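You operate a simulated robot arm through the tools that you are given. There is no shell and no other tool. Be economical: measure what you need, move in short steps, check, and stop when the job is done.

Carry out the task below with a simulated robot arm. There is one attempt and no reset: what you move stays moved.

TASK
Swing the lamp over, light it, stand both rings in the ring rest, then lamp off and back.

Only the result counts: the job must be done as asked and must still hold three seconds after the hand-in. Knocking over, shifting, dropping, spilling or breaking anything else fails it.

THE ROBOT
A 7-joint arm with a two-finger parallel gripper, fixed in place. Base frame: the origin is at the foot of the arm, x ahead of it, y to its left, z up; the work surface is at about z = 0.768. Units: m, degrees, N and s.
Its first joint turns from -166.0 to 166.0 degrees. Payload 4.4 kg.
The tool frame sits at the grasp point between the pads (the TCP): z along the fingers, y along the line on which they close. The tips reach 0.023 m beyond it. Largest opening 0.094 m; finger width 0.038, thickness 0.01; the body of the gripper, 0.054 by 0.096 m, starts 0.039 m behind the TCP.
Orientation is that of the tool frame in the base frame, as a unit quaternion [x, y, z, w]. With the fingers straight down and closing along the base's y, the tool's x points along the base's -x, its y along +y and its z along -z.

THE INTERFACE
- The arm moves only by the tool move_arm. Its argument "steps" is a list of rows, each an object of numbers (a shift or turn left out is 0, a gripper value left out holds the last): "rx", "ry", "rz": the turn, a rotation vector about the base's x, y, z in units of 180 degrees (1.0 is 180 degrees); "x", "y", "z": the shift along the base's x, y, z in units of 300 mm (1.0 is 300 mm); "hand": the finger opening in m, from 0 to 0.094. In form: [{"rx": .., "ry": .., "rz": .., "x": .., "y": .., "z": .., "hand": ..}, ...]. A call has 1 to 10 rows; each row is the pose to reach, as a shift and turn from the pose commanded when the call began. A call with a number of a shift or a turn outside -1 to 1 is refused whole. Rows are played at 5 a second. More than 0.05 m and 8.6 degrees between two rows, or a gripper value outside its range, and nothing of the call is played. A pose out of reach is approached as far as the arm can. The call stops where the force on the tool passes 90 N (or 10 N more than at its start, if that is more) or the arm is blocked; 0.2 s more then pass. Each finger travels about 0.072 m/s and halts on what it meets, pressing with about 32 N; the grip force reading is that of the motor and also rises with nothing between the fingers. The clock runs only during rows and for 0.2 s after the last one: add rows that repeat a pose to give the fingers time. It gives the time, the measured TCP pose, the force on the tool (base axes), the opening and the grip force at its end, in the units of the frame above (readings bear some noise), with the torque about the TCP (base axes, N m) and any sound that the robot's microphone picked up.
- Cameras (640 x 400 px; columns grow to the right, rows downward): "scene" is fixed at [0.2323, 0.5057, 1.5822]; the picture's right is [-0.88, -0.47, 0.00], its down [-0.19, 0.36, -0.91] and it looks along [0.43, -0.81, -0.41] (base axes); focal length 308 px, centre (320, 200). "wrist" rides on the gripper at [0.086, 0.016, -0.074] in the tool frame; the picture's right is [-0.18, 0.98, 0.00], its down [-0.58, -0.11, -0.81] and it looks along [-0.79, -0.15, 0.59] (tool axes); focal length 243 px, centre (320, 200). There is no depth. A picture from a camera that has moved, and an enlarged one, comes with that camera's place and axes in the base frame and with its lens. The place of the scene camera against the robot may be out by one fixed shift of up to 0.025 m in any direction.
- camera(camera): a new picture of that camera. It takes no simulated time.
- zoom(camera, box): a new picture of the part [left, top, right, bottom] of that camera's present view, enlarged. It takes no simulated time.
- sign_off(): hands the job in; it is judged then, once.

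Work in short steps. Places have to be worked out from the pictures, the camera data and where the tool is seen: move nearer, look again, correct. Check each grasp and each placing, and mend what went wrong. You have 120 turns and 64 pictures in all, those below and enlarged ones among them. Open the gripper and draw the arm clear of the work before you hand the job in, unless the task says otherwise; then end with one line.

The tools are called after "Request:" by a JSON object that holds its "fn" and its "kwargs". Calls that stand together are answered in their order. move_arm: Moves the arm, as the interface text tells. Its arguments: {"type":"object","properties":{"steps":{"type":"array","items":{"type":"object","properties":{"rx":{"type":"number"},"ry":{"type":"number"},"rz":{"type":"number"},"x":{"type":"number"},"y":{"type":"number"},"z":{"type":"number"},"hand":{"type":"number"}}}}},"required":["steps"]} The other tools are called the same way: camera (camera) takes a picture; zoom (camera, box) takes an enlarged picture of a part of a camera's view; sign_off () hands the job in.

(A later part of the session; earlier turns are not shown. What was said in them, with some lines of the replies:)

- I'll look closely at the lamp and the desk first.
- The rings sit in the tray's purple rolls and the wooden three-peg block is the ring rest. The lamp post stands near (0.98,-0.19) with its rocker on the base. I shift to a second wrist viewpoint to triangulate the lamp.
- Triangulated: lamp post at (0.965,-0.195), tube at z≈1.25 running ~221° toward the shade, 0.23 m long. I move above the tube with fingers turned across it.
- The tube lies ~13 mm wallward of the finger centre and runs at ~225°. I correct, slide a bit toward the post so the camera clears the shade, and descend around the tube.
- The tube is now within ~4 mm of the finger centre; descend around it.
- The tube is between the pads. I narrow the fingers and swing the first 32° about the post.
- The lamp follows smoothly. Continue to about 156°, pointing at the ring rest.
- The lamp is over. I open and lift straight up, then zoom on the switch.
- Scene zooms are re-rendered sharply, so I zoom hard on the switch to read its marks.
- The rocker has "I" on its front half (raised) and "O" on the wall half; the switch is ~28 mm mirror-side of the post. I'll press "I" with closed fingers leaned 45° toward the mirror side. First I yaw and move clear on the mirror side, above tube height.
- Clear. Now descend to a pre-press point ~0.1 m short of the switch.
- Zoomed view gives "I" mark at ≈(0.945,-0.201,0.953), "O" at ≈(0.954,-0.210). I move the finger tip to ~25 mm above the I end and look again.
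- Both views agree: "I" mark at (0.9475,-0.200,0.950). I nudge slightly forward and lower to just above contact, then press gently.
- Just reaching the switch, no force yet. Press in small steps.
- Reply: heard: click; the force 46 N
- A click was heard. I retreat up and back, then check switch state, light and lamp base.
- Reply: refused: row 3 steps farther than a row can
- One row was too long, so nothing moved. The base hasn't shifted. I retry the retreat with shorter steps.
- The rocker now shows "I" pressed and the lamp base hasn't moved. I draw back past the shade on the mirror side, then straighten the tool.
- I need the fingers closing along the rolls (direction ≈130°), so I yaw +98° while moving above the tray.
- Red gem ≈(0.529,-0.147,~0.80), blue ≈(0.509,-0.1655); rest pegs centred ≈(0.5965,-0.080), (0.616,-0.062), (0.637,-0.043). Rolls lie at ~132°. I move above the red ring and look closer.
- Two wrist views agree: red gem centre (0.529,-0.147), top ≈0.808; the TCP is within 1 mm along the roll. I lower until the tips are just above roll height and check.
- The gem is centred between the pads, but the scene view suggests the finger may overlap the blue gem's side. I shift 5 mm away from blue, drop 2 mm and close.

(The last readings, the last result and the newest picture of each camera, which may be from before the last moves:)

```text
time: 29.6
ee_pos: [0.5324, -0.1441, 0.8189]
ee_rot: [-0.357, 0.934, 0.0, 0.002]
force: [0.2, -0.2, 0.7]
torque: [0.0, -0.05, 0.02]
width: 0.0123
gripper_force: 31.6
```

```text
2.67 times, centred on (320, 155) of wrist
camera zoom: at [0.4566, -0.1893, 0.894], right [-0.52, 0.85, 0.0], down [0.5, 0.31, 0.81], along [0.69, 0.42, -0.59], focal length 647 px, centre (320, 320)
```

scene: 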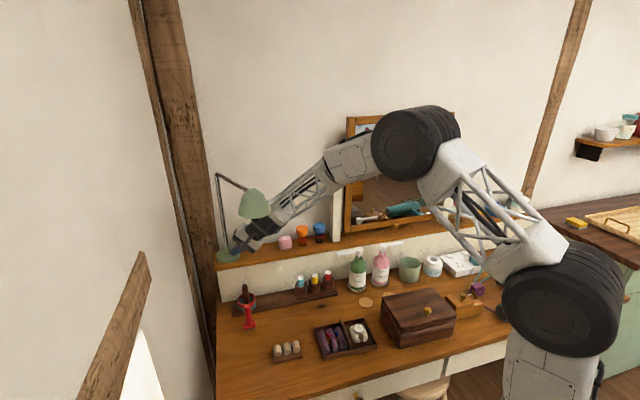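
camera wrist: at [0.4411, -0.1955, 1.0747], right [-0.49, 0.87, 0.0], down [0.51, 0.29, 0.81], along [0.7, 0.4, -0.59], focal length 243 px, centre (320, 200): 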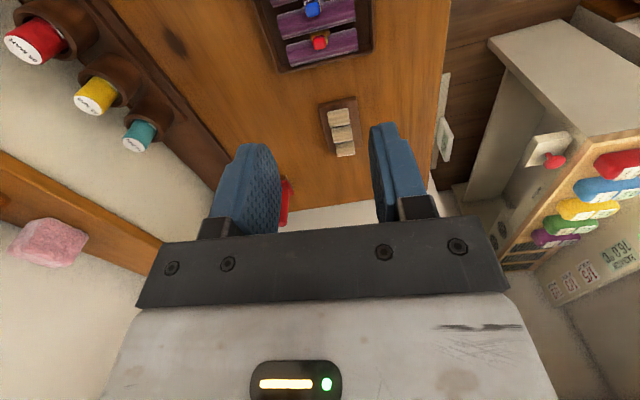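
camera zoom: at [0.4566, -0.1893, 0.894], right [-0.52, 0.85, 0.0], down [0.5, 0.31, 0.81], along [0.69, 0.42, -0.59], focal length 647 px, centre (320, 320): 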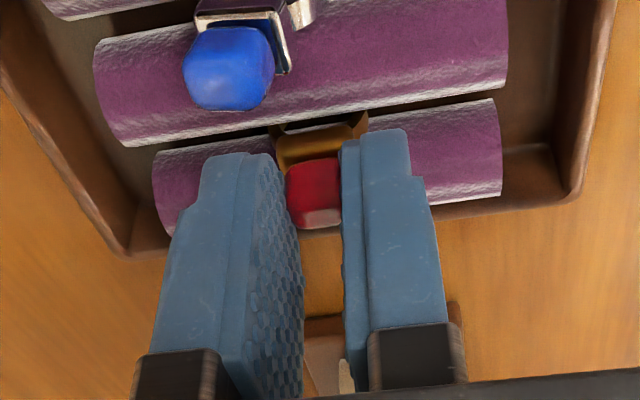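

Red is gripped (12 mm). Blue appears slid a little along its slot; I'll handle that later. Lift the red ring straight up.

Request:
{"fn": "move_arm", "kwargs": {"steps": [{"z": 0.03}, {"z": 0.08}, {"z": 0.15}, {"z": 0.22}, {"z": 0.22}]}}

Request:
{"fn": "camera", "kwargs": {"camera": "wrist"}}

Request:
{"fn": "zoom", "kwargs": {"camera": "scene", "box": [265, 295, 355, 365]}}

```text
time: 30.8
ee_pos: [0.535, -0.1433, 0.8853]
ee_rot: [-0.358, 0.934, 0.0, 0.0]
force: [0.1, -0.6, -1.4]
torque: [-0.03, 0.02, 0.0]
width: 0.0122
gripper_force: 32.3
```

```text
19 pictures are left
camera wrist: at [0.459, -0.1891, 0.9601], right [-0.52, 0.85, 0.0], down [0.5, 0.31, 0.81], along [0.69, 0.42, -0.59], focal length 243 px, centre (320, 200)
```

wrist: 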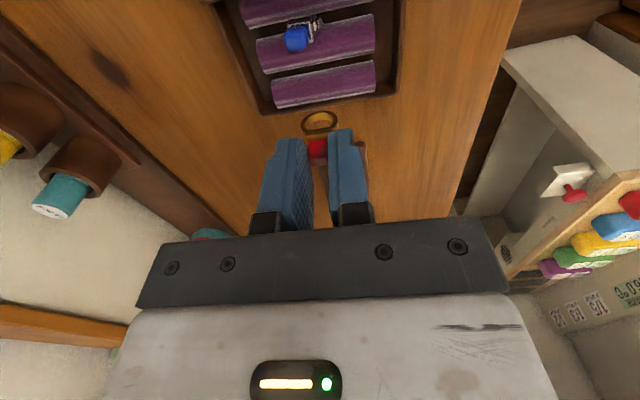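

```text
5.71 times, centred on (310, 330) of scene
camera zoom: at [0.2323, 0.5057, 1.5822], right [-0.88, -0.47, 0.0], down [-0.19, 0.36, -0.91], along [0.43, -0.81, -0.41], focal length 1760 px, centre (377, -543)
```

zoom: 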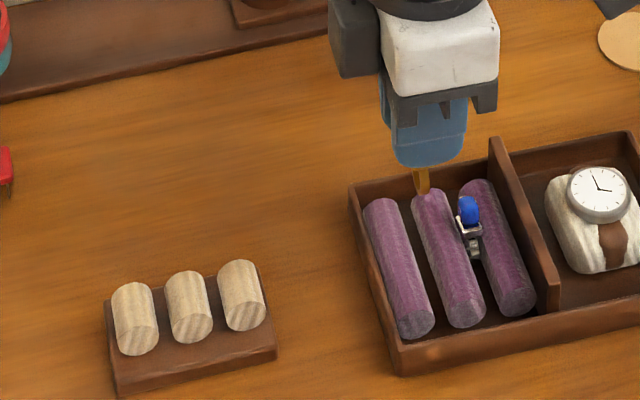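

Red hangs well with its band plane along the slots. I move above the far slot of the rest and look down on it.

Request:
{"fn": "move_arm", "kwargs": {"steps": [{"x": 0.08, "y": 0.08, "z": 0.05}, {"x": 0.18, "y": 0.18, "z": 0.06}, {"x": 0.26, "y": 0.26, "z": 0.06}, {"x": 0.315, "y": 0.313, "z": 0.06}, {"x": 0.315, "y": 0.313, "z": 0.06}]}}

Request:
{"fn": "zoom", "kwargs": {"camera": "wrist", "box": [260, 30, 380, 200]}}

Request:
{"fn": "zoom", "kwargs": {"camera": "scene", "box": [262, 310, 322, 370]}}

```text
time: 32.0
ee_pos: [0.6296, -0.0471, 0.9047]
ee_rot: [-0.357, 0.934, 0.0, 0.001]
force: [-0.2, -0.6, -0.6]
torque: [0.01, 0.01, 0.01]
width: 0.0121
gripper_force: 32.0
```

```text
2.35 times, centred on (320, 115) of wrist
camera zoom: at [0.5543, -0.0944, 0.9793], right [-0.52, 0.85, 0.0], down [0.5, 0.31, 0.81], along [0.69, 0.42, -0.59], focal length 571 px, centre (320, 400)
```

zoom: 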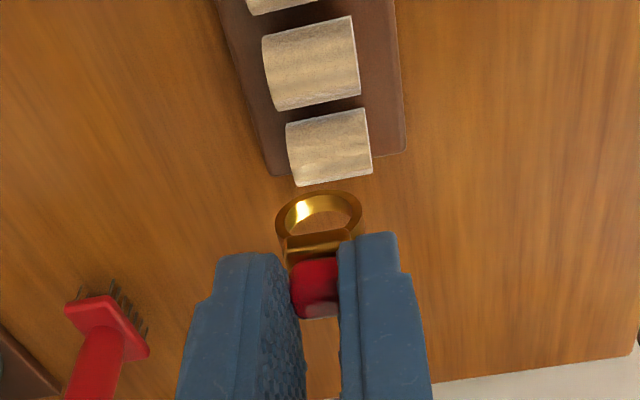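

```text
6.67 times, centred on (292, 340) of scene
camera zoom: at [0.2323, 0.5057, 1.5822], right [-0.88, -0.47, 0.0], down [-0.19, 0.36, -0.91], along [0.43, -0.81, -0.41], focal length 2053 px, centre (507, -733)
```

zoom: 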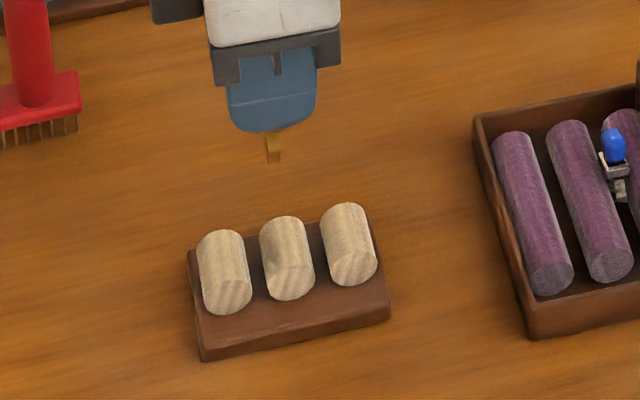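

The slot's centre is ≈(0.636,-0.044); ring band needs to go ~11 mm further. I move there, lower to just above the pegs, and align visually.

Request:
{"fn": "move_arm", "kwargs": {"steps": [{"x": 0.028, "y": 0.023, "rz": 0.007}, {"x": 0.028, "y": 0.023, "z": -0.08, "rz": 0.007}, {"x": 0.028, "y": 0.023, "z": -0.14, "rz": 0.007}, {"x": 0.028, "y": 0.023, "z": -0.14, "rz": 0.007}]}}

Request:
{"fn": "zoom", "kwargs": {"camera": "wrist", "box": [270, 70, 370, 190]}}

Request:
{"fn": "zoom", "kwargs": {"camera": "scene", "box": [270, 325, 306, 361]}}

```text
time: 33.0
ee_pos: [0.636, -0.0427, 0.8609]
ee_rot: [-0.367, 0.93, 0.002, 0.001]
force: [-0.2, -0.7, 0.5]
torque: [0.01, 0.0, 0.01]
width: 0.0121
gripper_force: 31.9
```

```text
3.33 times, centred on (320, 130) of wrist
camera zoom: at [0.561, -0.0904, 0.9357], right [-0.54, 0.84, 0.0], down [0.5, 0.32, 0.81], along [0.68, 0.43, -0.59], focal length 809 px, centre (320, 433)
```

zoom: 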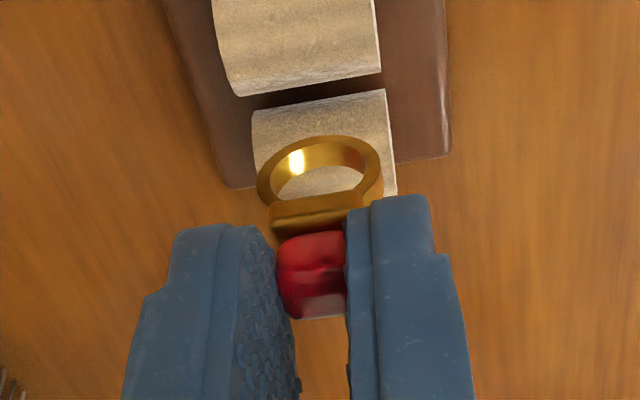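

```text
11.11 times, centred on (288, 343) of scene
camera zoom: at [0.2323, 0.5057, 1.5822], right [-0.88, -0.47, 0.0], down [-0.19, 0.36, -0.91], along [0.43, -0.81, -0.41], focal length 3422 px, centre (676, -1389)
```

zoom: 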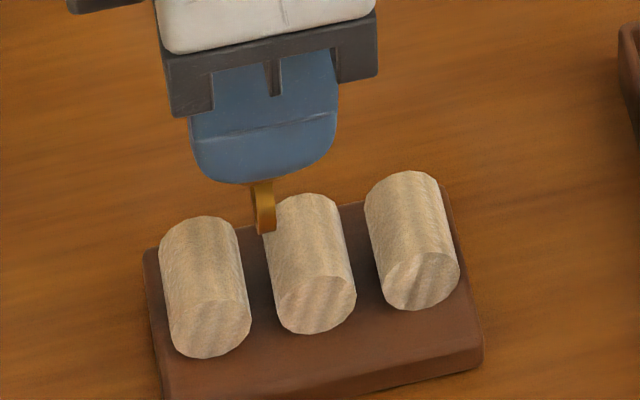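

Gap centre triangulates to (0.635,-0.0445,0.79), ring at (0.632,-0.046): 3.5 mm more along the row (scene agrees). Shift and lower slowly.

Request:
{"fn": "move_arm", "kwargs": {"steps": [{"x": 0.009, "y": 0.008}, {"x": 0.009, "y": 0.008, "z": -0.02}, {"x": 0.009, "y": 0.008, "z": -0.04}, {"x": 0.009, "y": 0.008, "z": -0.055}, {"x": 0.009, "y": 0.008, "z": -0.065}, {"x": 0.009, "y": 0.008, "z": -0.065}]}}

Request:
{"fn": "zoom", "kwargs": {"camera": "scene", "box": [270, 325, 306, 361]}}

```text
time: 34.4
ee_pos: [0.6386, -0.0399, 0.8419]
ee_rot: [-0.368, 0.93, 0.001, 0.001]
force: [-0.9, -1.6, 1.0]
torque: [0.0, 0.02, -0.02]
width: 0.0121
gripper_force: 32.1
```

```text
11.11 times, centred on (288, 343) of scene
camera zoom: at [0.2323, 0.5057, 1.5822], right [-0.88, -0.47, 0.0], down [-0.19, 0.36, -0.91], along [0.43, -0.81, -0.41], focal length 3422 px, centre (676, -1389)
```

zoom: 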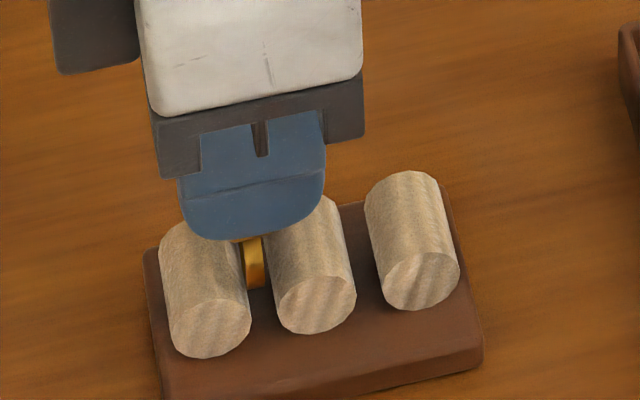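

The band is entering the slot with clearance on both sides. Continue down until contact.

Request:
{"fn": "move_arm", "kwargs": {"steps": [{"z": -0.012}, {"z": -0.022}, {"z": -0.03}, {"z": -0.036}, {"z": -0.036}]}}

```text
time: 35.6
ee_pos: [0.6393, -0.041, 0.8316]
ee_rot: [-0.368, 0.93, 0.001, 0.001]
force: [0.1, -0.3, -0.4]
torque: [0.02, 0.02, -0.03]
width: 0.012
gripper_force: 32.5
```

Request:
{"fn": "move_arm", "kwargs": {"steps": [{"z": -0.007}, {"z": -0.014}, {"z": -0.021}, {"z": -0.021}]}}

Request:
{"fn": "zoom", "kwargs": {"camera": "scene", "box": [270, 325, 306, 361]}}

```text
time: 36.6
ee_pos: [0.6394, -0.0406, 0.8258]
ee_rot: [-0.368, 0.93, -0.001, 0.002]
force: [0.3, 1.1, 27.3]
torque: [0.09, 0.01, 0.0]
width: 0.0124
gripper_force: 32.5
```

```text
11.11 times, centred on (288, 343) of scene
camera zoom: at [0.2323, 0.5057, 1.5822], right [-0.88, -0.47, 0.0], down [-0.19, 0.36, -0.91], along [0.43, -0.81, -0.41], focal length 3422 px, centre (676, -1389)
```

zoom: 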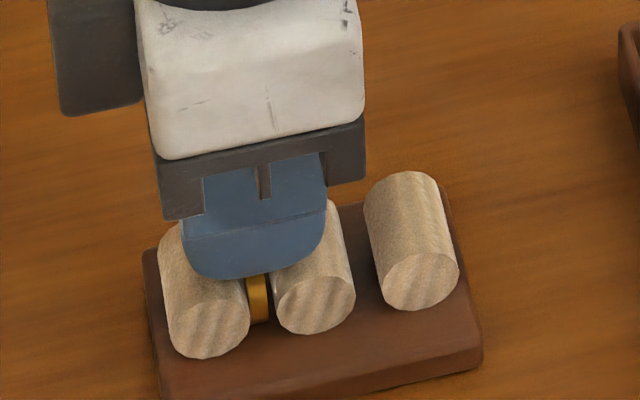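

Bottomed (27 N). Relieve slightly, open and rise.

Request:
{"fn": "move_arm", "kwargs": {"steps": [{"z": 0.006}, {"z": 0.006, "hand": 0.02}, {"z": 0.006, "hand": 0.035}, {"z": 0.006, "hand": 0.035}, {"z": 0.06, "hand": 0.035}, {"z": 0.18, "hand": 0.035}, {"z": 0.3, "hand": 0.035}, {"z": 0.3, "hand": 0.035}]}}

Request:
{"fn": "zoom", "kwargs": {"camera": "scene", "box": [265, 310, 355, 365]}}

```text
time: 38.4
ee_pos: [0.6374, -0.0402, 0.9138]
ee_rot: [-0.369, 0.93, 0.001, 0.001]
force: [-0.8, 0.2, 0.4]
torque: [0.0, 0.0, 0.0]
width: 0.0347
gripper_force: 0.0
```

```text
7.11 times, centred on (310, 338) of scene
camera zoom: at [0.2323, 0.5057, 1.5822], right [-0.88, -0.47, 0.0], down [-0.19, 0.36, -0.91], along [0.43, -0.81, -0.41], focal length 2190 px, centre (391, -778)
```

zoom: 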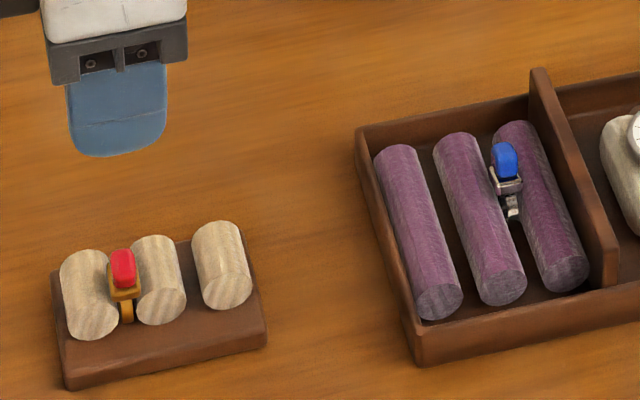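

Red stands in the slot, gem up. Blue has rolled ~7 mm along its slot; I move above it, slightly biased away from the red side, and re-measure.

Request:
{"fn": "move_arm", "kwargs": {"steps": [{"x": -0.1, "y": -0.105}, {"x": -0.2, "y": -0.21, "rz": -0.004}, {"x": -0.3, "y": -0.315, "rz": -0.007, "z": -0.03}, {"x": -0.38, "y": -0.4, "rz": -0.007, "z": -0.06}, {"x": -0.42, "y": -0.443, "rz": -0.007, "z": -0.11}, {"x": -0.42, "y": -0.443, "rz": -0.007, "z": -0.11}]}}

Request:
{"fn": "zoom", "kwargs": {"camera": "wrist", "box": [260, 40, 380, 190]}}

```text
time: 39.8
ee_pos: [0.5116, -0.1726, 0.879]
ee_rot: [-0.358, 0.934, 0.0, 0.001]
force: [-0.1, -0.4, -0.2]
torque: [-0.01, -0.02, 0.01]
width: 0.0348
gripper_force: 0.1
```

```text
2.67 times, centred on (320, 115) of wrist
camera zoom: at [0.4367, -0.2192, 0.9544], right [-0.52, 0.85, 0.0], down [0.5, 0.31, 0.81], along [0.69, 0.42, -0.59], focal length 647 px, centre (320, 427)
```

zoom: 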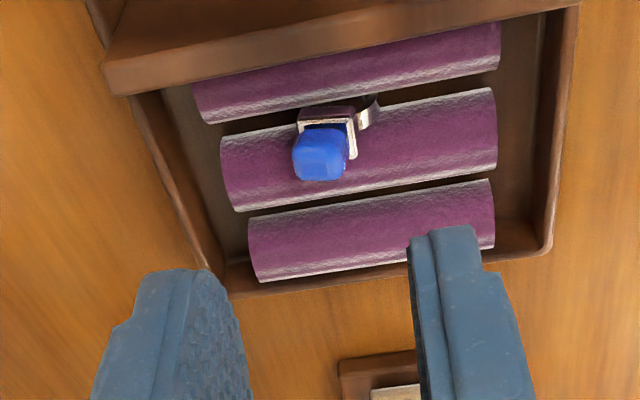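

The blue gem is right under the TCP (leaning back a little in its slot). I narrow the opening to 30 mm, lower, and close so the pads square it up.

Request:
{"fn": "move_arm", "kwargs": {"steps": [{"hand": 0.03}, {"z": -0.08, "hand": 0.03}, {"z": -0.14, "hand": 0.03}, {"z": -0.18, "hand": 0.03}, {"z": -0.195, "hand": 0.03}, {"z": -0.195, "hand": 0.022}, {"z": -0.195, "hand": 0.015}, {"z": -0.195, "hand": 0.008}, {"z": -0.195, "hand": 0.0}, {"z": -0.195, "hand": 0.0}]}}

Request:
{"fn": "zoom", "kwargs": {"camera": "wrist", "box": [260, 90, 380, 210]}}

```text
time: 42.0
ee_pos: [0.513, -0.1739, 0.8231]
ee_rot: [-0.357, 0.934, 0.0, 0.001]
force: [-0.4, 0.2, 1.5]
torque: [0.04, 0.0, 0.02]
width: 0.0116
gripper_force: 31.9
```

```text
3.33 times, centred on (320, 150) of wrist
camera zoom: at [0.4367, -0.2193, 0.8975], right [-0.52, 0.85, 0.0], down [0.5, 0.31, 0.81], along [0.69, 0.42, -0.59], focal length 809 px, centre (320, 367)
```

zoom: 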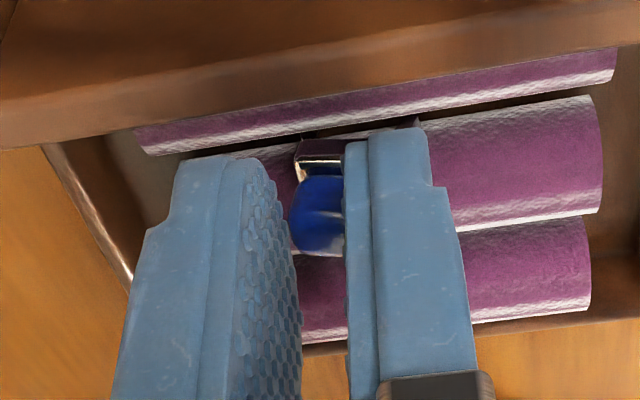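

Blue is gripped (11.6 mm). Lift it, carry it to the near slot, and stop just above the pegs.

Request:
{"fn": "move_arm", "kwargs": {"steps": [{"z": 0.03}, {"z": 0.1}, {"z": 0.2}, {"z": 0.26}, {"x": 0.086, "y": 0.093, "z": 0.26}, {"x": 0.172, "y": 0.186, "z": 0.26, "rz": 0.003}, {"x": 0.26, "y": 0.28, "z": 0.26, "rz": 0.007}, {"x": 0.343, "y": 0.371, "z": 0.26, "rz": 0.007}, {"x": 0.343, "y": 0.371, "z": 0.14, "rz": 0.007}, {"x": 0.343, "y": 0.371, "z": 0.14, "rz": 0.007}]}}

Request:
{"fn": "zoom", "kwargs": {"camera": "wrist", "box": [270, 70, 370, 190]}}

Request:
{"fn": "zoom", "kwargs": {"camera": "scene", "box": [270, 325, 306, 361]}}

```text
time: 44.2
ee_pos: [0.6131, -0.0643, 0.8639]
ee_rot: [-0.368, 0.93, 0.0, 0.0]
force: [-0.7, 0.7, 0.2]
torque: [0.0, -0.01, 0.0]
width: 0.0114
gripper_force: 32.5
```

```text
3.33 times, centred on (320, 130) of wrist
camera zoom: at [0.5386, -0.1114, 0.9393], right [-0.54, 0.84, 0.0], down [0.5, 0.32, 0.81], along [0.68, 0.43, -0.59], focal length 809 px, centre (320, 433)
```

zoom: 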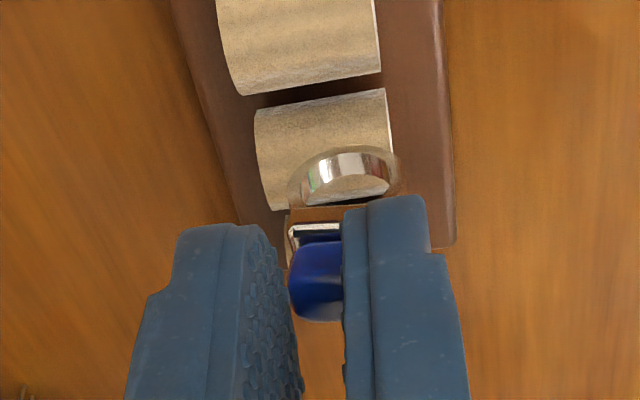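

```text
11.11 times, centred on (288, 343) of scene
camera zoom: at [0.2323, 0.5057, 1.5822], right [-0.88, -0.47, 0.0], down [-0.19, 0.36, -0.91], along [0.43, -0.81, -0.41], focal length 3422 px, centre (676, -1389)
```

zoom: 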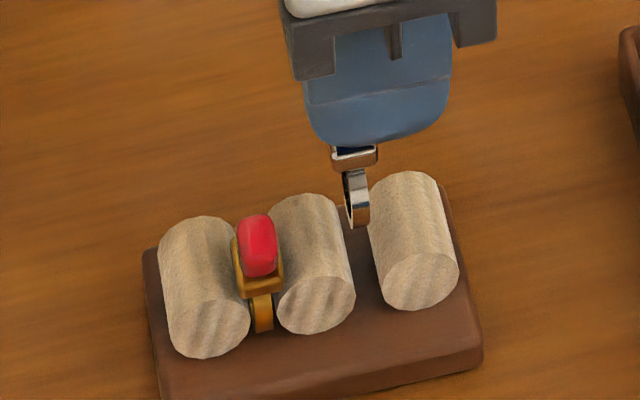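

Blue is above the near slot, aligned across within ~1.5 mm, but its band leans ~9° in-plane (bottom toward the front). I tilt the tool 9° to set it upright and lower part-way.

Request:
{"fn": "move_arm", "kwargs": {"steps": [{"rx": -0.0183, "ry": -0.0171}, {"rx": -0.0366, "ry": -0.0342}, {"rx": -0.0366, "ry": -0.0342, "z": -0.025}, {"rx": -0.0366, "ry": -0.0342, "z": -0.05}, {"rx": -0.0366, "ry": -0.0342, "z": -0.07}, {"rx": -0.0366, "ry": -0.0342, "z": -0.07}]}}

Request:
{"fn": "zoom", "kwargs": {"camera": "scene", "box": [270, 325, 306, 361]}}

```text
time: 45.6
ee_pos: [0.615, -0.0628, 0.8426]
ee_rot: [-0.367, 0.927, -0.073, 0.029]
force: [-1.9, 0.1, 0.5]
torque: [-0.04, 0.13, 0.01]
width: 0.0111
gripper_force: 31.7
```

```text
11.11 times, centred on (288, 343) of scene
camera zoom: at [0.2323, 0.5057, 1.5822], right [-0.88, -0.47, 0.0], down [-0.19, 0.36, -0.91], along [0.43, -0.81, -0.41], focal length 3422 px, centre (676, -1389)
```

zoom: 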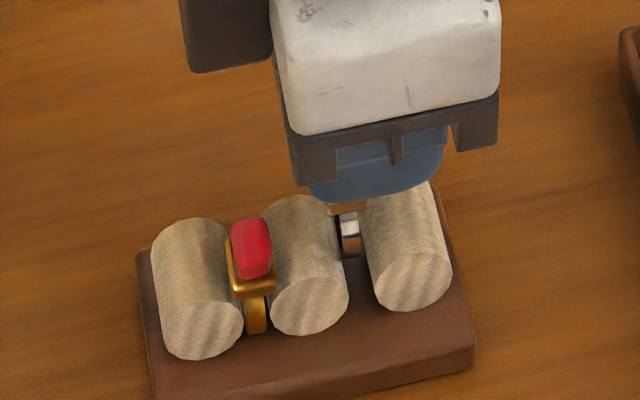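

The band is in the slot but it nudged the rest ~2 mm away. I ease back the other way to bring the rest back, then lower until contact.

Request:
{"fn": "move_arm", "kwargs": {"steps": [{"x": -0.004, "y": -0.004}, {"x": -0.008, "y": -0.0075}, {"x": -0.012, "y": -0.011}, {"x": -0.012, "y": -0.011}, {"x": -0.0095, "y": -0.009}, {"x": -0.0095, "y": -0.009, "z": -0.015}, {"x": -0.0095, "y": -0.009, "z": -0.025}, {"x": -0.0095, "y": -0.009, "z": -0.032}, {"x": -0.0095, "y": -0.009, "z": -0.032}]}}

```text
time: 47.6
ee_pos: [0.612, -0.0652, 0.835]
ee_rot: [-0.366, 0.927, -0.073, 0.03]
force: [0.8, -0.9, -0.2]
torque: [-0.01, 0.01, 0.0]
width: 0.0124
gripper_force: 31.5
```

Request:
{"fn": "move_arm", "kwargs": {"steps": [{"z": -0.006}, {"z": -0.012}, {"z": -0.018}, {"z": -0.018}]}}

Request:
{"fn": "zoom", "kwargs": {"camera": "scene", "box": [270, 325, 306, 361]}}

```text
time: 48.6
ee_pos: [0.6124, -0.0642, 0.8307]
ee_rot: [-0.366, 0.927, -0.074, 0.031]
force: [-0.4, 5.0, 26.9]
torque: [0.3, -0.24, 0.05]
width: 0.0124
gripper_force: 32.1
```

```text
11.11 times, centred on (288, 343) of scene
camera zoom: at [0.2323, 0.5057, 1.5822], right [-0.88, -0.47, 0.0], down [-0.19, 0.36, -0.91], along [0.43, -0.81, -0.41], focal length 3422 px, centre (676, -1389)
```

zoom: 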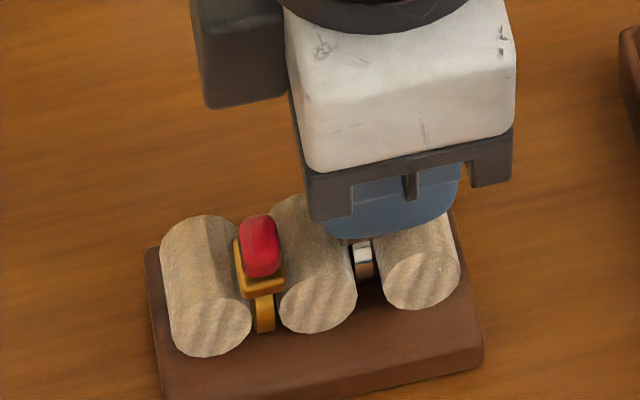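

Rest is back at its original place and the ring has bottomed out. Relieve, open a little, rise, then undo the tilt.

Request:
{"fn": "move_arm", "kwargs": {"steps": [{"z": 0.006}, {"z": 0.006, "hand": 0.017}, {"z": 0.01, "hand": 0.024}, {"z": 0.014, "hand": 0.03}, {"z": 0.05, "hand": 0.03}, {"z": 0.14, "hand": 0.03}, {"z": 0.28, "hand": 0.03}, {"z": 0.35, "hand": 0.03, "rx": 0.0183, "ry": 0.0171}, {"z": 0.4, "hand": 0.03, "rx": 0.0366, "ry": 0.0342}, {"z": 0.4, "hand": 0.03, "rx": 0.0366, "ry": 0.0342}]}}

Request:
{"fn": "zoom", "kwargs": {"camera": "scene", "box": [265, 310, 355, 365]}}

```text
time: 50.8
ee_pos: [0.6107, -0.0645, 0.9489]
ee_rot: [-0.368, 0.93, 0.0, 0.001]
force: [0.7, -0.5, -0.3]
torque: [-0.02, 0.0, 0.01]
width: 0.03
gripper_force: 0.1
```

```text
7.11 times, centred on (310, 338) of scene
camera zoom: at [0.2323, 0.5057, 1.5822], right [-0.88, -0.47, 0.0], down [-0.19, 0.36, -0.91], along [0.43, -0.81, -0.41], focal length 2190 px, centre (391, -778)
```

zoom: 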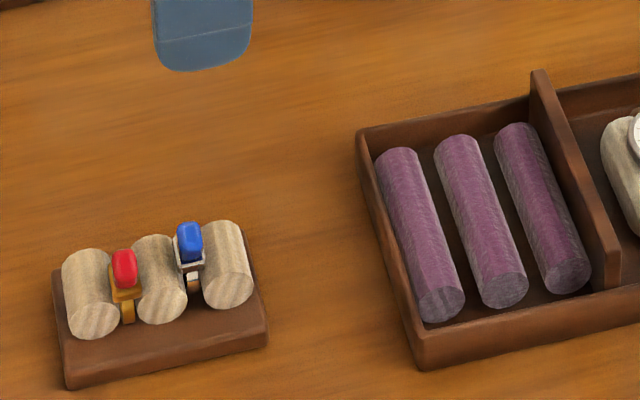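

Both rings stand upright in the rest and nothing else moved. Now back to the switch: retreat, re-yaw and lean for pressing "O" (slightly different yaw so the hand stays off the wall).

Request:
{"fn": "move_arm", "kwargs": {"steps": [{"x": -0.017, "y": -0.053, "z": 0.06, "rz": -0.046, "hand": 0.0}, {"x": -0.034, "y": -0.106, "z": 0.12, "rz": -0.092}, {"x": -0.051, "y": -0.16, "z": 0.18, "rz": -0.138}, {"x": -0.068, "y": -0.213, "z": 0.24, "rz": -0.184}, {"x": -0.085, "y": -0.266, "z": 0.3, "rz": -0.23}, {"x": -0.101, "y": -0.319, "z": 0.36, "rz": -0.276}, {"x": -0.118, "y": -0.372, "z": 0.42, "rz": -0.322}, {"x": -0.135, "y": -0.426, "z": 0.42, "rz": -0.368}, {"x": -0.152, "y": -0.479, "z": 0.42, "rz": -0.414}, {"x": -0.169, "y": -0.532, "z": 0.42, "rz": -0.46}]}}

Request:
{"fn": "move_arm", "kwargs": {"steps": [{"rz": -0.045}, {"rz": -0.09}, {"rz": -0.135}, {"rz": -0.18}, {"rz": -0.19}, {"rz": -0.19}]}}

```text
time: 53.0
ee_pos: [0.5608, -0.225, 1.0742]
ee_rot: [0.34, 0.94, 0.0, 0.001]
force: [-0.9, 0.3, -0.3]
torque: [0.01, -0.04, -0.02]
width: 0.0
gripper_force: 32.2
```

```text
time: 54.4
ee_pos: [0.5608, -0.2237, 1.0749]
ee_rot: [0.601, 0.799, -0.001, 0.001]
force: [0.0, -0.3, -0.9]
torque: [0.0, -0.02, 0.01]
width: 0.0
gripper_force: 31.9
```

Yaw is as intended. Apply the 45° lean, then travel along the mirror side to the pre-press point.

Request:
{"fn": "move_arm", "kwargs": {"steps": [{"rx": 0.0125, "ry": -0.0427}, {"rx": 0.025, "ry": -0.0855}, {"rx": 0.0375, "ry": -0.1283}, {"rx": 0.05, "ry": -0.171}, {"rx": 0.0625, "ry": -0.2138}, {"rx": 0.07, "ry": -0.24}, {"rx": 0.07, "ry": -0.24}]}}

Request:
{"fn": "move_arm", "kwargs": {"steps": [{"x": 0.1, "y": -0.1}, {"x": 0.24, "y": -0.15}, {"x": 0.38, "y": -0.15}, {"x": 0.52, "y": -0.15}, {"x": 0.66, "y": -0.15}, {"x": 0.8, "y": -0.14}, {"x": 0.93, "y": -0.12}, {"x": 0.93, "y": -0.12}]}}

Request:
{"fn": "zoom", "kwargs": {"camera": "scene", "box": [200, 165, 310, 265]}}

```text
time: 56.0
ee_pos: [0.5603, -0.2251, 1.0754]
ee_rot: [0.555, 0.738, 0.306, 0.23]
force: [1.1, -0.2, -0.3]
torque: [-0.01, 0.02, 0.04]
width: 0.0
gripper_force: 31.9
```

```text
time: 57.8
ee_pos: [0.8377, -0.2602, 1.0767]
ee_rot: [0.555, 0.739, 0.306, 0.23]
force: [-0.1, 0.1, 0.6]
torque: [-0.01, 0.0, 0.03]
width: 0.0
gripper_force: 32.1
```

```text
4.00 times, centred on (255, 215) of scene
camera zoom: at [0.2323, 0.5057, 1.5822], right [-0.88, -0.47, 0.0], down [-0.19, 0.36, -0.91], along [0.43, -0.81, -0.41], focal length 1232 px, centre (580, 140)
```

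zoom: 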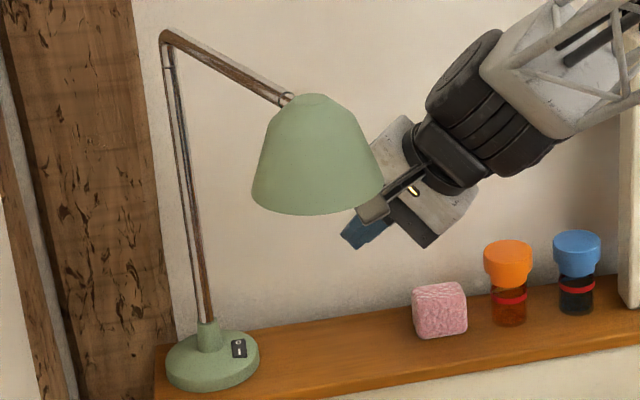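

Clear of everything. Approach to just above the "O" half.

Request:
{"fn": "move_arm", "kwargs": {"steps": [{"x": 0.093, "y": 0.028, "z": -0.064}, {"x": 0.185, "y": 0.055, "z": -0.128}, {"x": 0.278, "y": 0.083, "z": -0.192}, {"x": 0.37, "y": 0.11, "z": -0.256}, {"x": 0.37, "y": 0.11, "z": -0.3}, {"x": 0.37, "y": 0.11, "z": -0.325}, {"x": 0.37, "y": 0.11, "z": -0.325}]}}

Request:
{"fn": "zoom", "kwargs": {"camera": "wrist", "box": [250, 60, 390, 200]}}

```text
time: 59.4
ee_pos: [0.9493, -0.2283, 0.979]
ee_rot: [0.555, 0.739, 0.306, 0.23]
force: [0.3, 0.3, 0.3]
torque: [-0.03, 0.02, -0.02]
width: 0.0
gripper_force: 31.9
```

```text
2.86 times, centred on (320, 130) of wrist
camera zoom: at [0.8863, -0.1573, 1.0424], right [0.72, 0.02, 0.69], down [-0.46, -0.74, 0.49], along [0.52, -0.67, -0.52], focal length 693 px, centre (320, 400)
```

zoom: 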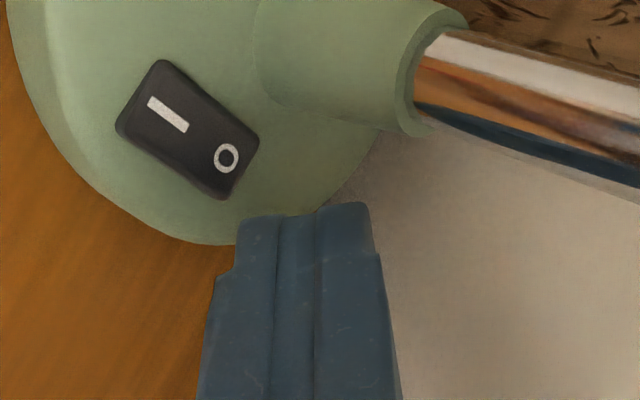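

The tip is rounded and sits ~10 mm short of the "O" end (O mark ≈(0.954,-0.205)). I shift 9–10 mm forward in y, keeping off the post, and press down in small steps.

Request:
{"fn": "move_arm", "kwargs": {"steps": [{"x": 0.003, "y": 0.016, "z": 0.005}, {"x": 0.003, "y": 0.032, "z": 0.005}, {"x": 0.003, "y": 0.032, "z": -0.01}, {"x": 0.003, "y": 0.032, "z": -0.02}, {"x": 0.003, "y": 0.032, "z": -0.028}, {"x": 0.003, "y": 0.032, "z": -0.034}, {"x": 0.003, "y": 0.032, "z": -0.034}]}}

```text
time: 60.5
ee_pos: [0.9514, -0.2203, 0.979]
ee_rot: [0.554, 0.738, 0.307, 0.234]
force: [-40.2, -6.8, 14.2]
torque: [0.27, 0.13, 0.85]
width: 0.0001
gripper_force: 32.0
stopped in row 5: the force on the tool passed its limit at 98 N (the readings are from after the stop); the commanded pose is now the measured one
```

The inner finger met the post's cone (no click). The cone axis must be nearer (~0.972,-0.194). Back off, lean 15° more to slim the profile, and hover again slightly further out.

Request:
{"fn": "move_arm", "kwargs": {"steps": [{"x": -0.03, "y": -0.01, "z": 0.02}, {"x": -0.08, "y": -0.02, "z": 0.05}, {"x": -0.08, "y": -0.02, "z": 0.05, "rx": 0.0117, "ry": -0.04}, {"x": -0.08, "y": -0.02, "z": 0.05, "rx": 0.0233, "ry": -0.08}, {"x": -0.05, "y": -0.01, "z": 0.03, "rx": 0.0233, "ry": -0.08}, {"x": -0.032, "y": -0.01, "z": 0.02, "rx": 0.0233, "ry": -0.08}, {"x": -0.032, "y": -0.01, "z": 0.02, "rx": 0.0233, "ry": -0.08}]}}

Request:
{"fn": "zoom", "kwargs": {"camera": "wrist", "box": [250, 60, 390, 200]}}

```text
time: 62.1
ee_pos: [0.9441, -0.2239, 0.984]
ee_rot: [0.52, 0.691, 0.401, 0.304]
force: [-0.6, -0.5, -0.2]
torque: [-0.03, -0.01, -0.03]
width: 0.0001
gripper_force: 32.4
```

```text
2.86 times, centred on (320, 130) of wrist
camera zoom: at [0.8654, -0.1566, 1.0348], right [0.52, -0.04, 0.85], down [-0.57, -0.77, 0.31], along [0.64, -0.64, -0.42], focal length 693 px, centre (320, 400)
```

zoom: 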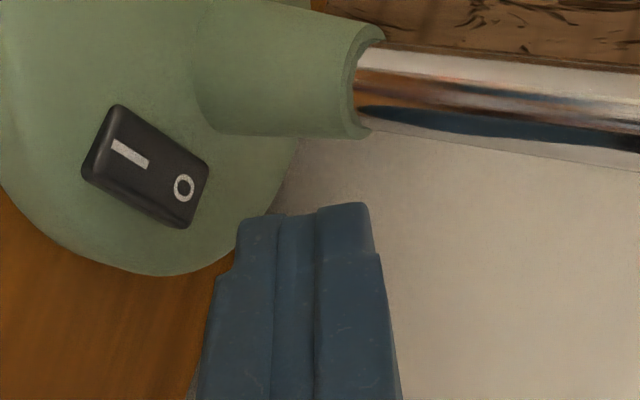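

Lamp hasn't moved (O mark still ≈(0.952,-0.205)). Small correction, then press straight down in small steps.

Request:
{"fn": "move_arm", "kwargs": {"steps": [{"x": -0.01, "y": 0.011}, {"x": -0.01, "y": 0.011, "z": -0.025}, {"x": -0.01, "y": 0.011, "z": -0.035}, {"x": -0.01, "y": 0.011, "z": -0.043}, {"x": -0.01, "y": 0.011, "z": -0.05}, {"x": -0.01, "y": 0.011, "z": -0.056}, {"x": -0.01, "y": 0.011, "z": -0.056}]}}

```text
time: 63.7
ee_pos: [0.9399, -0.2193, 0.9669]
ee_rot: [0.52, 0.69, 0.401, 0.304]
force: [1.1, -1.2, 2.8]
torque: [0.02, -0.03, -0.03]
width: 0.0
gripper_force: 32.1
heard: click, click
```

Two clicks came together, which is ambiguous. Pressing further on "O" can only push it toward off, so I press 2–3 mm more and read force/clicks.

Request:
{"fn": "move_arm", "kwargs": {"steps": [{"z": -0.004}, {"z": -0.008}, {"z": -0.012}, {"z": -0.012}]}}

```text
time: 64.7
ee_pos: [0.9413, -0.2198, 0.9664]
ee_rot: [0.519, 0.69, 0.4, 0.305]
force: [14.5, 1.9, 24.7]
torque: [0.41, -0.58, -0.17]
width: 0.0
gripper_force: 32.1
heard: click, click, click, click
```

The chatter means the tip bridges both halves. I lift, shift ~7 mm toward the wall end of "O", and press again.

Request:
{"fn": "move_arm", "kwargs": {"steps": [{"z": 0.025}, {"z": 0.04}, {"x": 0.004, "y": -0.011, "z": 0.04}, {"x": 0.007, "y": -0.022, "z": 0.04}, {"x": 0.007, "y": -0.022, "z": 0.04}]}}

Request:
{"fn": "move_arm", "kwargs": {"steps": [{"z": -0.015}, {"z": -0.025}, {"z": -0.032}, {"z": -0.038}, {"z": -0.038}]}}

```text
time: 65.9
ee_pos: [0.943, -0.2264, 0.9743]
ee_rot: [0.519, 0.691, 0.4, 0.304]
force: [-0.4, -1.0, 0.3]
torque: [-0.01, 0.0, 0.06]
width: 0.0
gripper_force: 32.5
heard: click, click, click, click
```

```text
time: 67.1
ee_pos: [0.9419, -0.2252, 0.9666]
ee_rot: [0.519, 0.691, 0.4, 0.305]
force: [-2.3, -12.3, 24.5]
torque: [0.31, -0.2, -0.05]
width: 0.0
gripper_force: 31.8
heard: click
```

A single clean click under load. Retreat straight up and listen for any further clicks.

Request:
{"fn": "move_arm", "kwargs": {"steps": [{"z": 0.02}, {"z": 0.05}, {"x": -0.02, "y": -0.01, "z": 0.1}, {"x": -0.1, "y": -0.03, "z": 0.18}, {"x": -0.2, "y": -0.06, "z": 0.25}, {"x": -0.32, "y": -0.1, "z": 0.32}, {"x": -0.32, "y": -0.1, "z": 0.32}]}}

```text
time: 68.7
ee_pos: [0.8447, -0.2558, 1.0605]
ee_rot: [0.52, 0.69, 0.401, 0.304]
force: [-0.2, -0.8, -0.1]
torque: [0.0, 0.01, -0.02]
width: 0.0001
gripper_force: 31.8
heard: click, click, click
```

More clicks on release leave the state uncertain; I use the last picture on the switch.

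Request:
{"fn": "zoom", "kwargs": {"camera": "scene", "box": [218, 240, 246, 258]}}

```text
16.00 times, centred on (232, 249) of scene
camera zoom: at [0.2323, 0.5057, 1.5822], right [-0.88, -0.47, 0.0], down [-0.19, 0.36, -0.91], along [0.43, -0.81, -0.41], focal length 4928 px, centre (1728, -584)
```

zoom: 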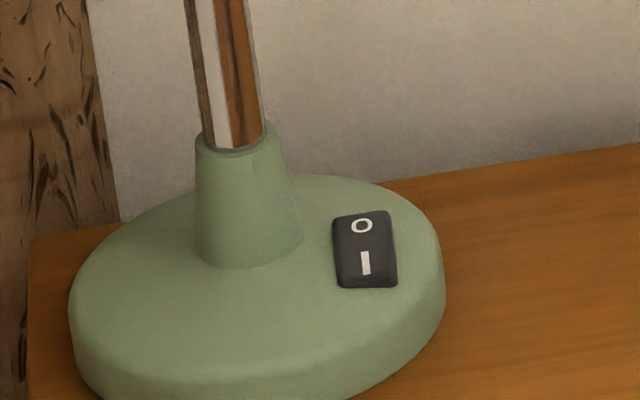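

The switch is still on (each click is a toggle, so the rocker only reached mid-travel), and the base hasn't moved. I roll the tool 12° so the tip's front corner leads onto the "O" end, hover again, then press deeper.

Request:
{"fn": "move_arm", "kwargs": {"steps": [{"rx": -0.016, "ry": -0.0047, "rz": -0.0289}, {"rx": -0.032, "ry": -0.0093, "rz": -0.0578}, {"x": 0.08, "y": 0.03, "z": -0.063, "rx": -0.032, "ry": -0.0093, "rz": -0.0578}, {"x": 0.16, "y": 0.06, "z": -0.126, "rx": -0.032, "ry": -0.0093, "rz": -0.0578}, {"x": 0.24, "y": 0.09, "z": -0.18, "rx": -0.032, "ry": -0.0093, "rz": -0.0578}, {"x": 0.324, "y": 0.119, "z": -0.23, "rx": -0.032, "ry": -0.0093, "rz": -0.0578}, {"x": 0.324, "y": 0.119, "z": -0.252, "rx": -0.032, "ry": -0.0093, "rz": -0.0578}, {"x": 0.324, "y": 0.119, "z": -0.252, "rx": -0.032, "ry": -0.0093, "rz": -0.0578}]}}

```text
time: 70.5
ee_pos: [0.9453, -0.2223, 0.984]
ee_rot: [0.558, 0.656, 0.344, 0.375]
force: [-0.5, -0.3, 0.7]
torque: [-0.01, -0.05, 0.01]
width: 0.0
gripper_force: 31.7
```

Orientation as intended and no contact. Correct 3 mm outward and press in small steps.

Request:
{"fn": "move_arm", "kwargs": {"steps": [{"x": -0.01, "y": 0.006}, {"x": -0.01, "y": 0.006, "z": -0.03}, {"x": -0.01, "y": 0.006, "z": -0.045}, {"x": -0.01, "y": 0.006, "z": -0.055}, {"x": -0.01, "y": 0.006, "z": -0.062}, {"x": -0.01, "y": 0.006, "z": -0.068}, {"x": -0.01, "y": 0.006, "z": -0.072}, {"x": -0.01, "y": 0.006, "z": -0.072}]}}

```text
time: 72.3
ee_pos: [0.9398, -0.2195, 0.9684]
ee_rot: [0.557, 0.655, 0.345, 0.376]
force: [22.8, -5.6, 46.7]
torque: [0.58, -1.16, -0.36]
width: 0.0001
gripper_force: 32.0
```

No click at 47 N; torque says contact is at ≈(0.955,-0.205), on "O", but side friction toward "I" is holding it. I drag toward the O end (mostly −y) under load.

Request:
{"fn": "move_arm", "kwargs": {"steps": [{"y": -0.006, "x": 0.003}, {"y": -0.012, "x": 0.006}, {"y": -0.016, "x": 0.006}, {"y": -0.016, "x": 0.006}]}}

```text
time: 73.0
ee_pos: [0.9421, -0.2227, 0.9688]
ee_rot: [0.556, 0.655, 0.346, 0.376]
force: [1.2, -0.9, 5.2]
torque: [0.08, -0.08, -0.04]
width: 0.0
gripper_force: 32.4
heard: click
stopped in row 3: the force on the tool passed its limit at 91 N (the readings are from after the stop); the commanded pose is now the measured one
```

One click (now off). I press a little more to seat it fully before leaving.

Request:
{"fn": "move_arm", "kwargs": {"steps": [{"z": -0.006, "y": -0.002}, {"z": -0.012, "y": -0.004}, {"z": -0.015, "y": -0.006}, {"z": -0.015, "y": -0.006}]}}

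```text
time: 74.0
ee_pos: [0.9442, -0.2212, 0.9676]
ee_rot: [0.556, 0.655, 0.347, 0.376]
force: [-6.9, 11.3, 42.8]
torque: [0.99, -0.42, 0.32]
width: 0.0
gripper_force: 32.3
```

No more clicks under 43 N, so it is seated. Lift straight up and listen.

Request:
{"fn": "move_arm", "kwargs": {"steps": [{"z": 0.01}, {"z": 0.02}, {"z": 0.035}, {"z": 0.06}, {"z": 0.1}, {"z": 0.1}]}}

```text
time: 75.4
ee_pos: [0.9438, -0.223, 0.9918]
ee_rot: [0.557, 0.656, 0.345, 0.375]
force: [0.1, -0.3, -0.7]
torque: [0.01, 0.0, 0.01]
width: 0.0
gripper_force: 32.5
```

Silent release: the lamp is off. Retreat to the mirror side and climb above tube height.

Request:
{"fn": "move_arm", "kwargs": {"steps": [{"x": -0.08, "y": -0.04, "z": 0.06}, {"x": -0.18, "y": -0.09, "z": 0.13}, {"x": -0.28, "y": -0.15, "z": 0.2}, {"x": -0.38, "y": -0.2, "z": 0.28}, {"x": -0.48, "y": -0.257, "z": 0.36}, {"x": -0.48, "y": -0.257, "z": 0.36}]}}

Request:
{"fn": "move_arm", "kwargs": {"steps": [{"z": 0.13}, {"z": 0.26}, {"z": 0.4}, {"z": 0.54}, {"z": 0.68}, {"z": 0.82}, {"z": 0.93}, {"z": 0.93}]}}

```text
time: 76.8
ee_pos: [0.7994, -0.296, 1.099]
ee_rot: [0.557, 0.656, 0.345, 0.375]
force: [0.7, 0.4, 0.4]
torque: [-0.01, 0.01, 0.02]
width: 0.0
gripper_force: 32.1
```

```text
time: 78.6
ee_pos: [0.7983, -0.2974, 1.3786]
ee_rot: [0.557, 0.656, 0.345, 0.375]
force: [0.9, 0.2, 0.1]
torque: [0.02, 0.0, -0.01]
width: 0.0
gripper_force: 31.6
```

Now rotate the tool to the same vertical orientation used when I released the tube, opening the fingers to 50 mm.

Request:
{"fn": "move_arm", "kwargs": {"steps": [{"rx": -0.01783, "ry": 0.03049, "rz": 0.02804, "hand": 0.05}, {"rx": -0.03566, "ry": 0.06098, "rz": 0.05608}, {"rx": -0.05349, "ry": 0.09147, "rz": 0.08412}, {"rx": -0.07132, "ry": 0.12196, "rz": 0.11216}, {"rx": -0.08915, "ry": 0.15245, "rz": 0.1402}, {"rx": -0.10698, "ry": 0.18294, "rz": 0.16824}, {"rx": -0.12481, "ry": 0.21343, "rz": 0.19628}, {"rx": -0.14264, "ry": 0.24392, "rz": 0.22432}, {"rx": -0.16047, "ry": 0.27441, "rz": 0.25236}, {"rx": -0.1783, "ry": 0.3049, "rz": 0.2804}]}}

```text
time: 80.8
ee_pos: [0.7982, -0.2999, 1.3798]
ee_rot: [0.213, 0.977, 0.001, -0.001]
force: [0.0, -0.3, 0.3]
torque: [0.0, -0.04, 0.0]
width: 0.0497
gripper_force: 0.0
```

Orientation matches. Move over the tube at the release point and descend around it.

Request:
{"fn": "move_arm", "kwargs": {"steps": [{"x": 0.05, "y": 0.12}, {"x": 0.1, "y": 0.25}, {"x": 0.155, "y": 0.38}, {"x": 0.211, "y": 0.506}, {"x": 0.211, "y": 0.506}]}}

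Request:
{"fn": "move_arm", "kwargs": {"steps": [{"z": -0.1}, {"z": -0.2}, {"z": -0.3}, {"z": -0.38}, {"z": -0.42}, {"z": -0.42}]}}

```text
time: 82.0
ee_pos: [0.8649, -0.1486, 1.3802]
ee_rot: [0.213, 0.977, 0.002, -0.001]
force: [-0.4, -0.2, 0.5]
torque: [0.0, 0.0, -0.02]
width: 0.0501
gripper_force: 0.0
```

```text
time: 83.4
ee_pos: [0.8598, -0.1459, 1.2527]
ee_rot: [0.213, 0.977, 0.001, -0.001]
force: [0.5, -1.1, -0.8]
torque: [0.02, -0.04, -0.04]
width: 0.0497
gripper_force: 0.1
```

No contact on descent. Close on the tube to confirm it is between the pads.

Request:
{"fn": "move_arm", "kwargs": {"steps": [{"hand": 0.03}, {"hand": 0.018}, {"hand": 0.008}, {"hand": 0.002}, {"hand": 0.0}, {"hand": 0.0}]}}

```text
time: 84.8
ee_pos: [0.86, -0.1448, 1.2534]
ee_rot: [0.213, 0.977, 0.002, 0.0]
force: [9.6, 14.0, -0.6]
torque: [-0.06, -0.27, 1.97]
width: 0.0152
gripper_force: 44.7
```

The tube (15 mm) is between the pads. Loosen to 18 mm and swing back along the reverse arc, first part.

Request:
{"fn": "move_arm", "kwargs": {"steps": [{"hand": 0.018}, {"hand": 0.018}, {"x": -0.019, "y": -0.051, "rz": 0.0444}, {"x": -0.031, "y": -0.104, "rz": 0.0889}, {"x": -0.036, "y": -0.158, "rz": 0.1333}, {"x": -0.033, "y": -0.213, "rz": 0.1778}, {"x": -0.022, "y": -0.266, "rz": 0.2222}, {"x": -0.022, "y": -0.266, "rz": 0.2222}]}}

```text
time: 86.6
ee_pos: [0.8557, -0.2292, 1.2544]
ee_rot: [-0.135, 0.991, 0.0, -0.001]
force: [-0.7, 0.8, 0.5]
torque: [-0.03, 0.0, 0.06]
width: 0.0186
gripper_force: 0.5
```

Smooth, no load. Finish the swing back to the original parked angle.

Request:
{"fn": "move_arm", "kwargs": {"steps": [{"x": 0.017, "y": -0.048, "rz": 0.0444}, {"x": 0.04, "y": -0.094, "rz": 0.0889}, {"x": 0.069, "y": -0.135, "rz": 0.1333}, {"x": 0.098, "y": -0.167, "rz": 0.1667}, {"x": 0.104, "y": -0.173, "rz": 0.1778}, {"x": 0.104, "y": -0.173, "rz": 0.1778}]}}

```text
time: 88.0
ee_pos: [0.8864, -0.2812, 1.2535]
ee_rot: [-0.402, 0.916, 0.0, -0.001]
force: [0.5, 0.9, 0.3]
torque: [-0.01, -0.01, 0.01]
width: 0.018
gripper_force: 0.1
```

At the parked position with no load. Open, lift straight up, and draw the arm clear.

Request:
{"fn": "move_arm", "kwargs": {"steps": [{"hand": 0.035}, {"hand": 0.05}, {"hand": 0.05}, {"z": 0.1, "hand": 0.05}, {"z": 0.22, "hand": 0.05}, {"z": 0.35, "hand": 0.05}, {"z": 0.45, "hand": 0.05}, {"z": 0.45, "hand": 0.05}]}}

Request:
{"fn": "move_arm", "kwargs": {"steps": [{"x": -0.12, "y": 0.06, "hand": 0.09}, {"x": -0.26, "y": 0.1}, {"x": -0.4, "y": 0.14}, {"x": -0.54, "y": 0.18}, {"x": -0.68, "y": 0.22}, {"x": -0.82, "y": 0.26}, {"x": -0.95, "y": 0.3}, {"x": -0.95, "y": 0.3}]}}

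```text
time: 89.8
ee_pos: [0.8887, -0.2794, 1.3886]
ee_rot: [-0.402, 0.916, 0.0, 0.0]
force: [-1.3, -0.2, 0.9]
torque: [-0.01, 0.03, 0.03]
width: 0.0498
gripper_force: 0.1
```

```text
time: 91.6
ee_pos: [0.6017, -0.1879, 1.3849]
ee_rot: [-0.402, 0.916, 0.001, -0.001]
force: [0.0, 0.7, 0.3]
torque: [0.01, 0.02, 0.02]
width: 0.0897
gripper_force: 0.0
```

The rings are in the rest, the lamp switched off and swung back, and the arm is clear. I hand the job in.

Request:
{"fn": "sign_off", "kwargs": {}}

```text
The job is handed in.
```

I swung the lamp over and lit it, stood both rings in the ring rest, then switched the lamp off and swung it back. Pictures confirm the rings and the lighting. I had no pictures left for the last steps, so "off" rests on a single click with a silent release, and the parked angle on arm readings.
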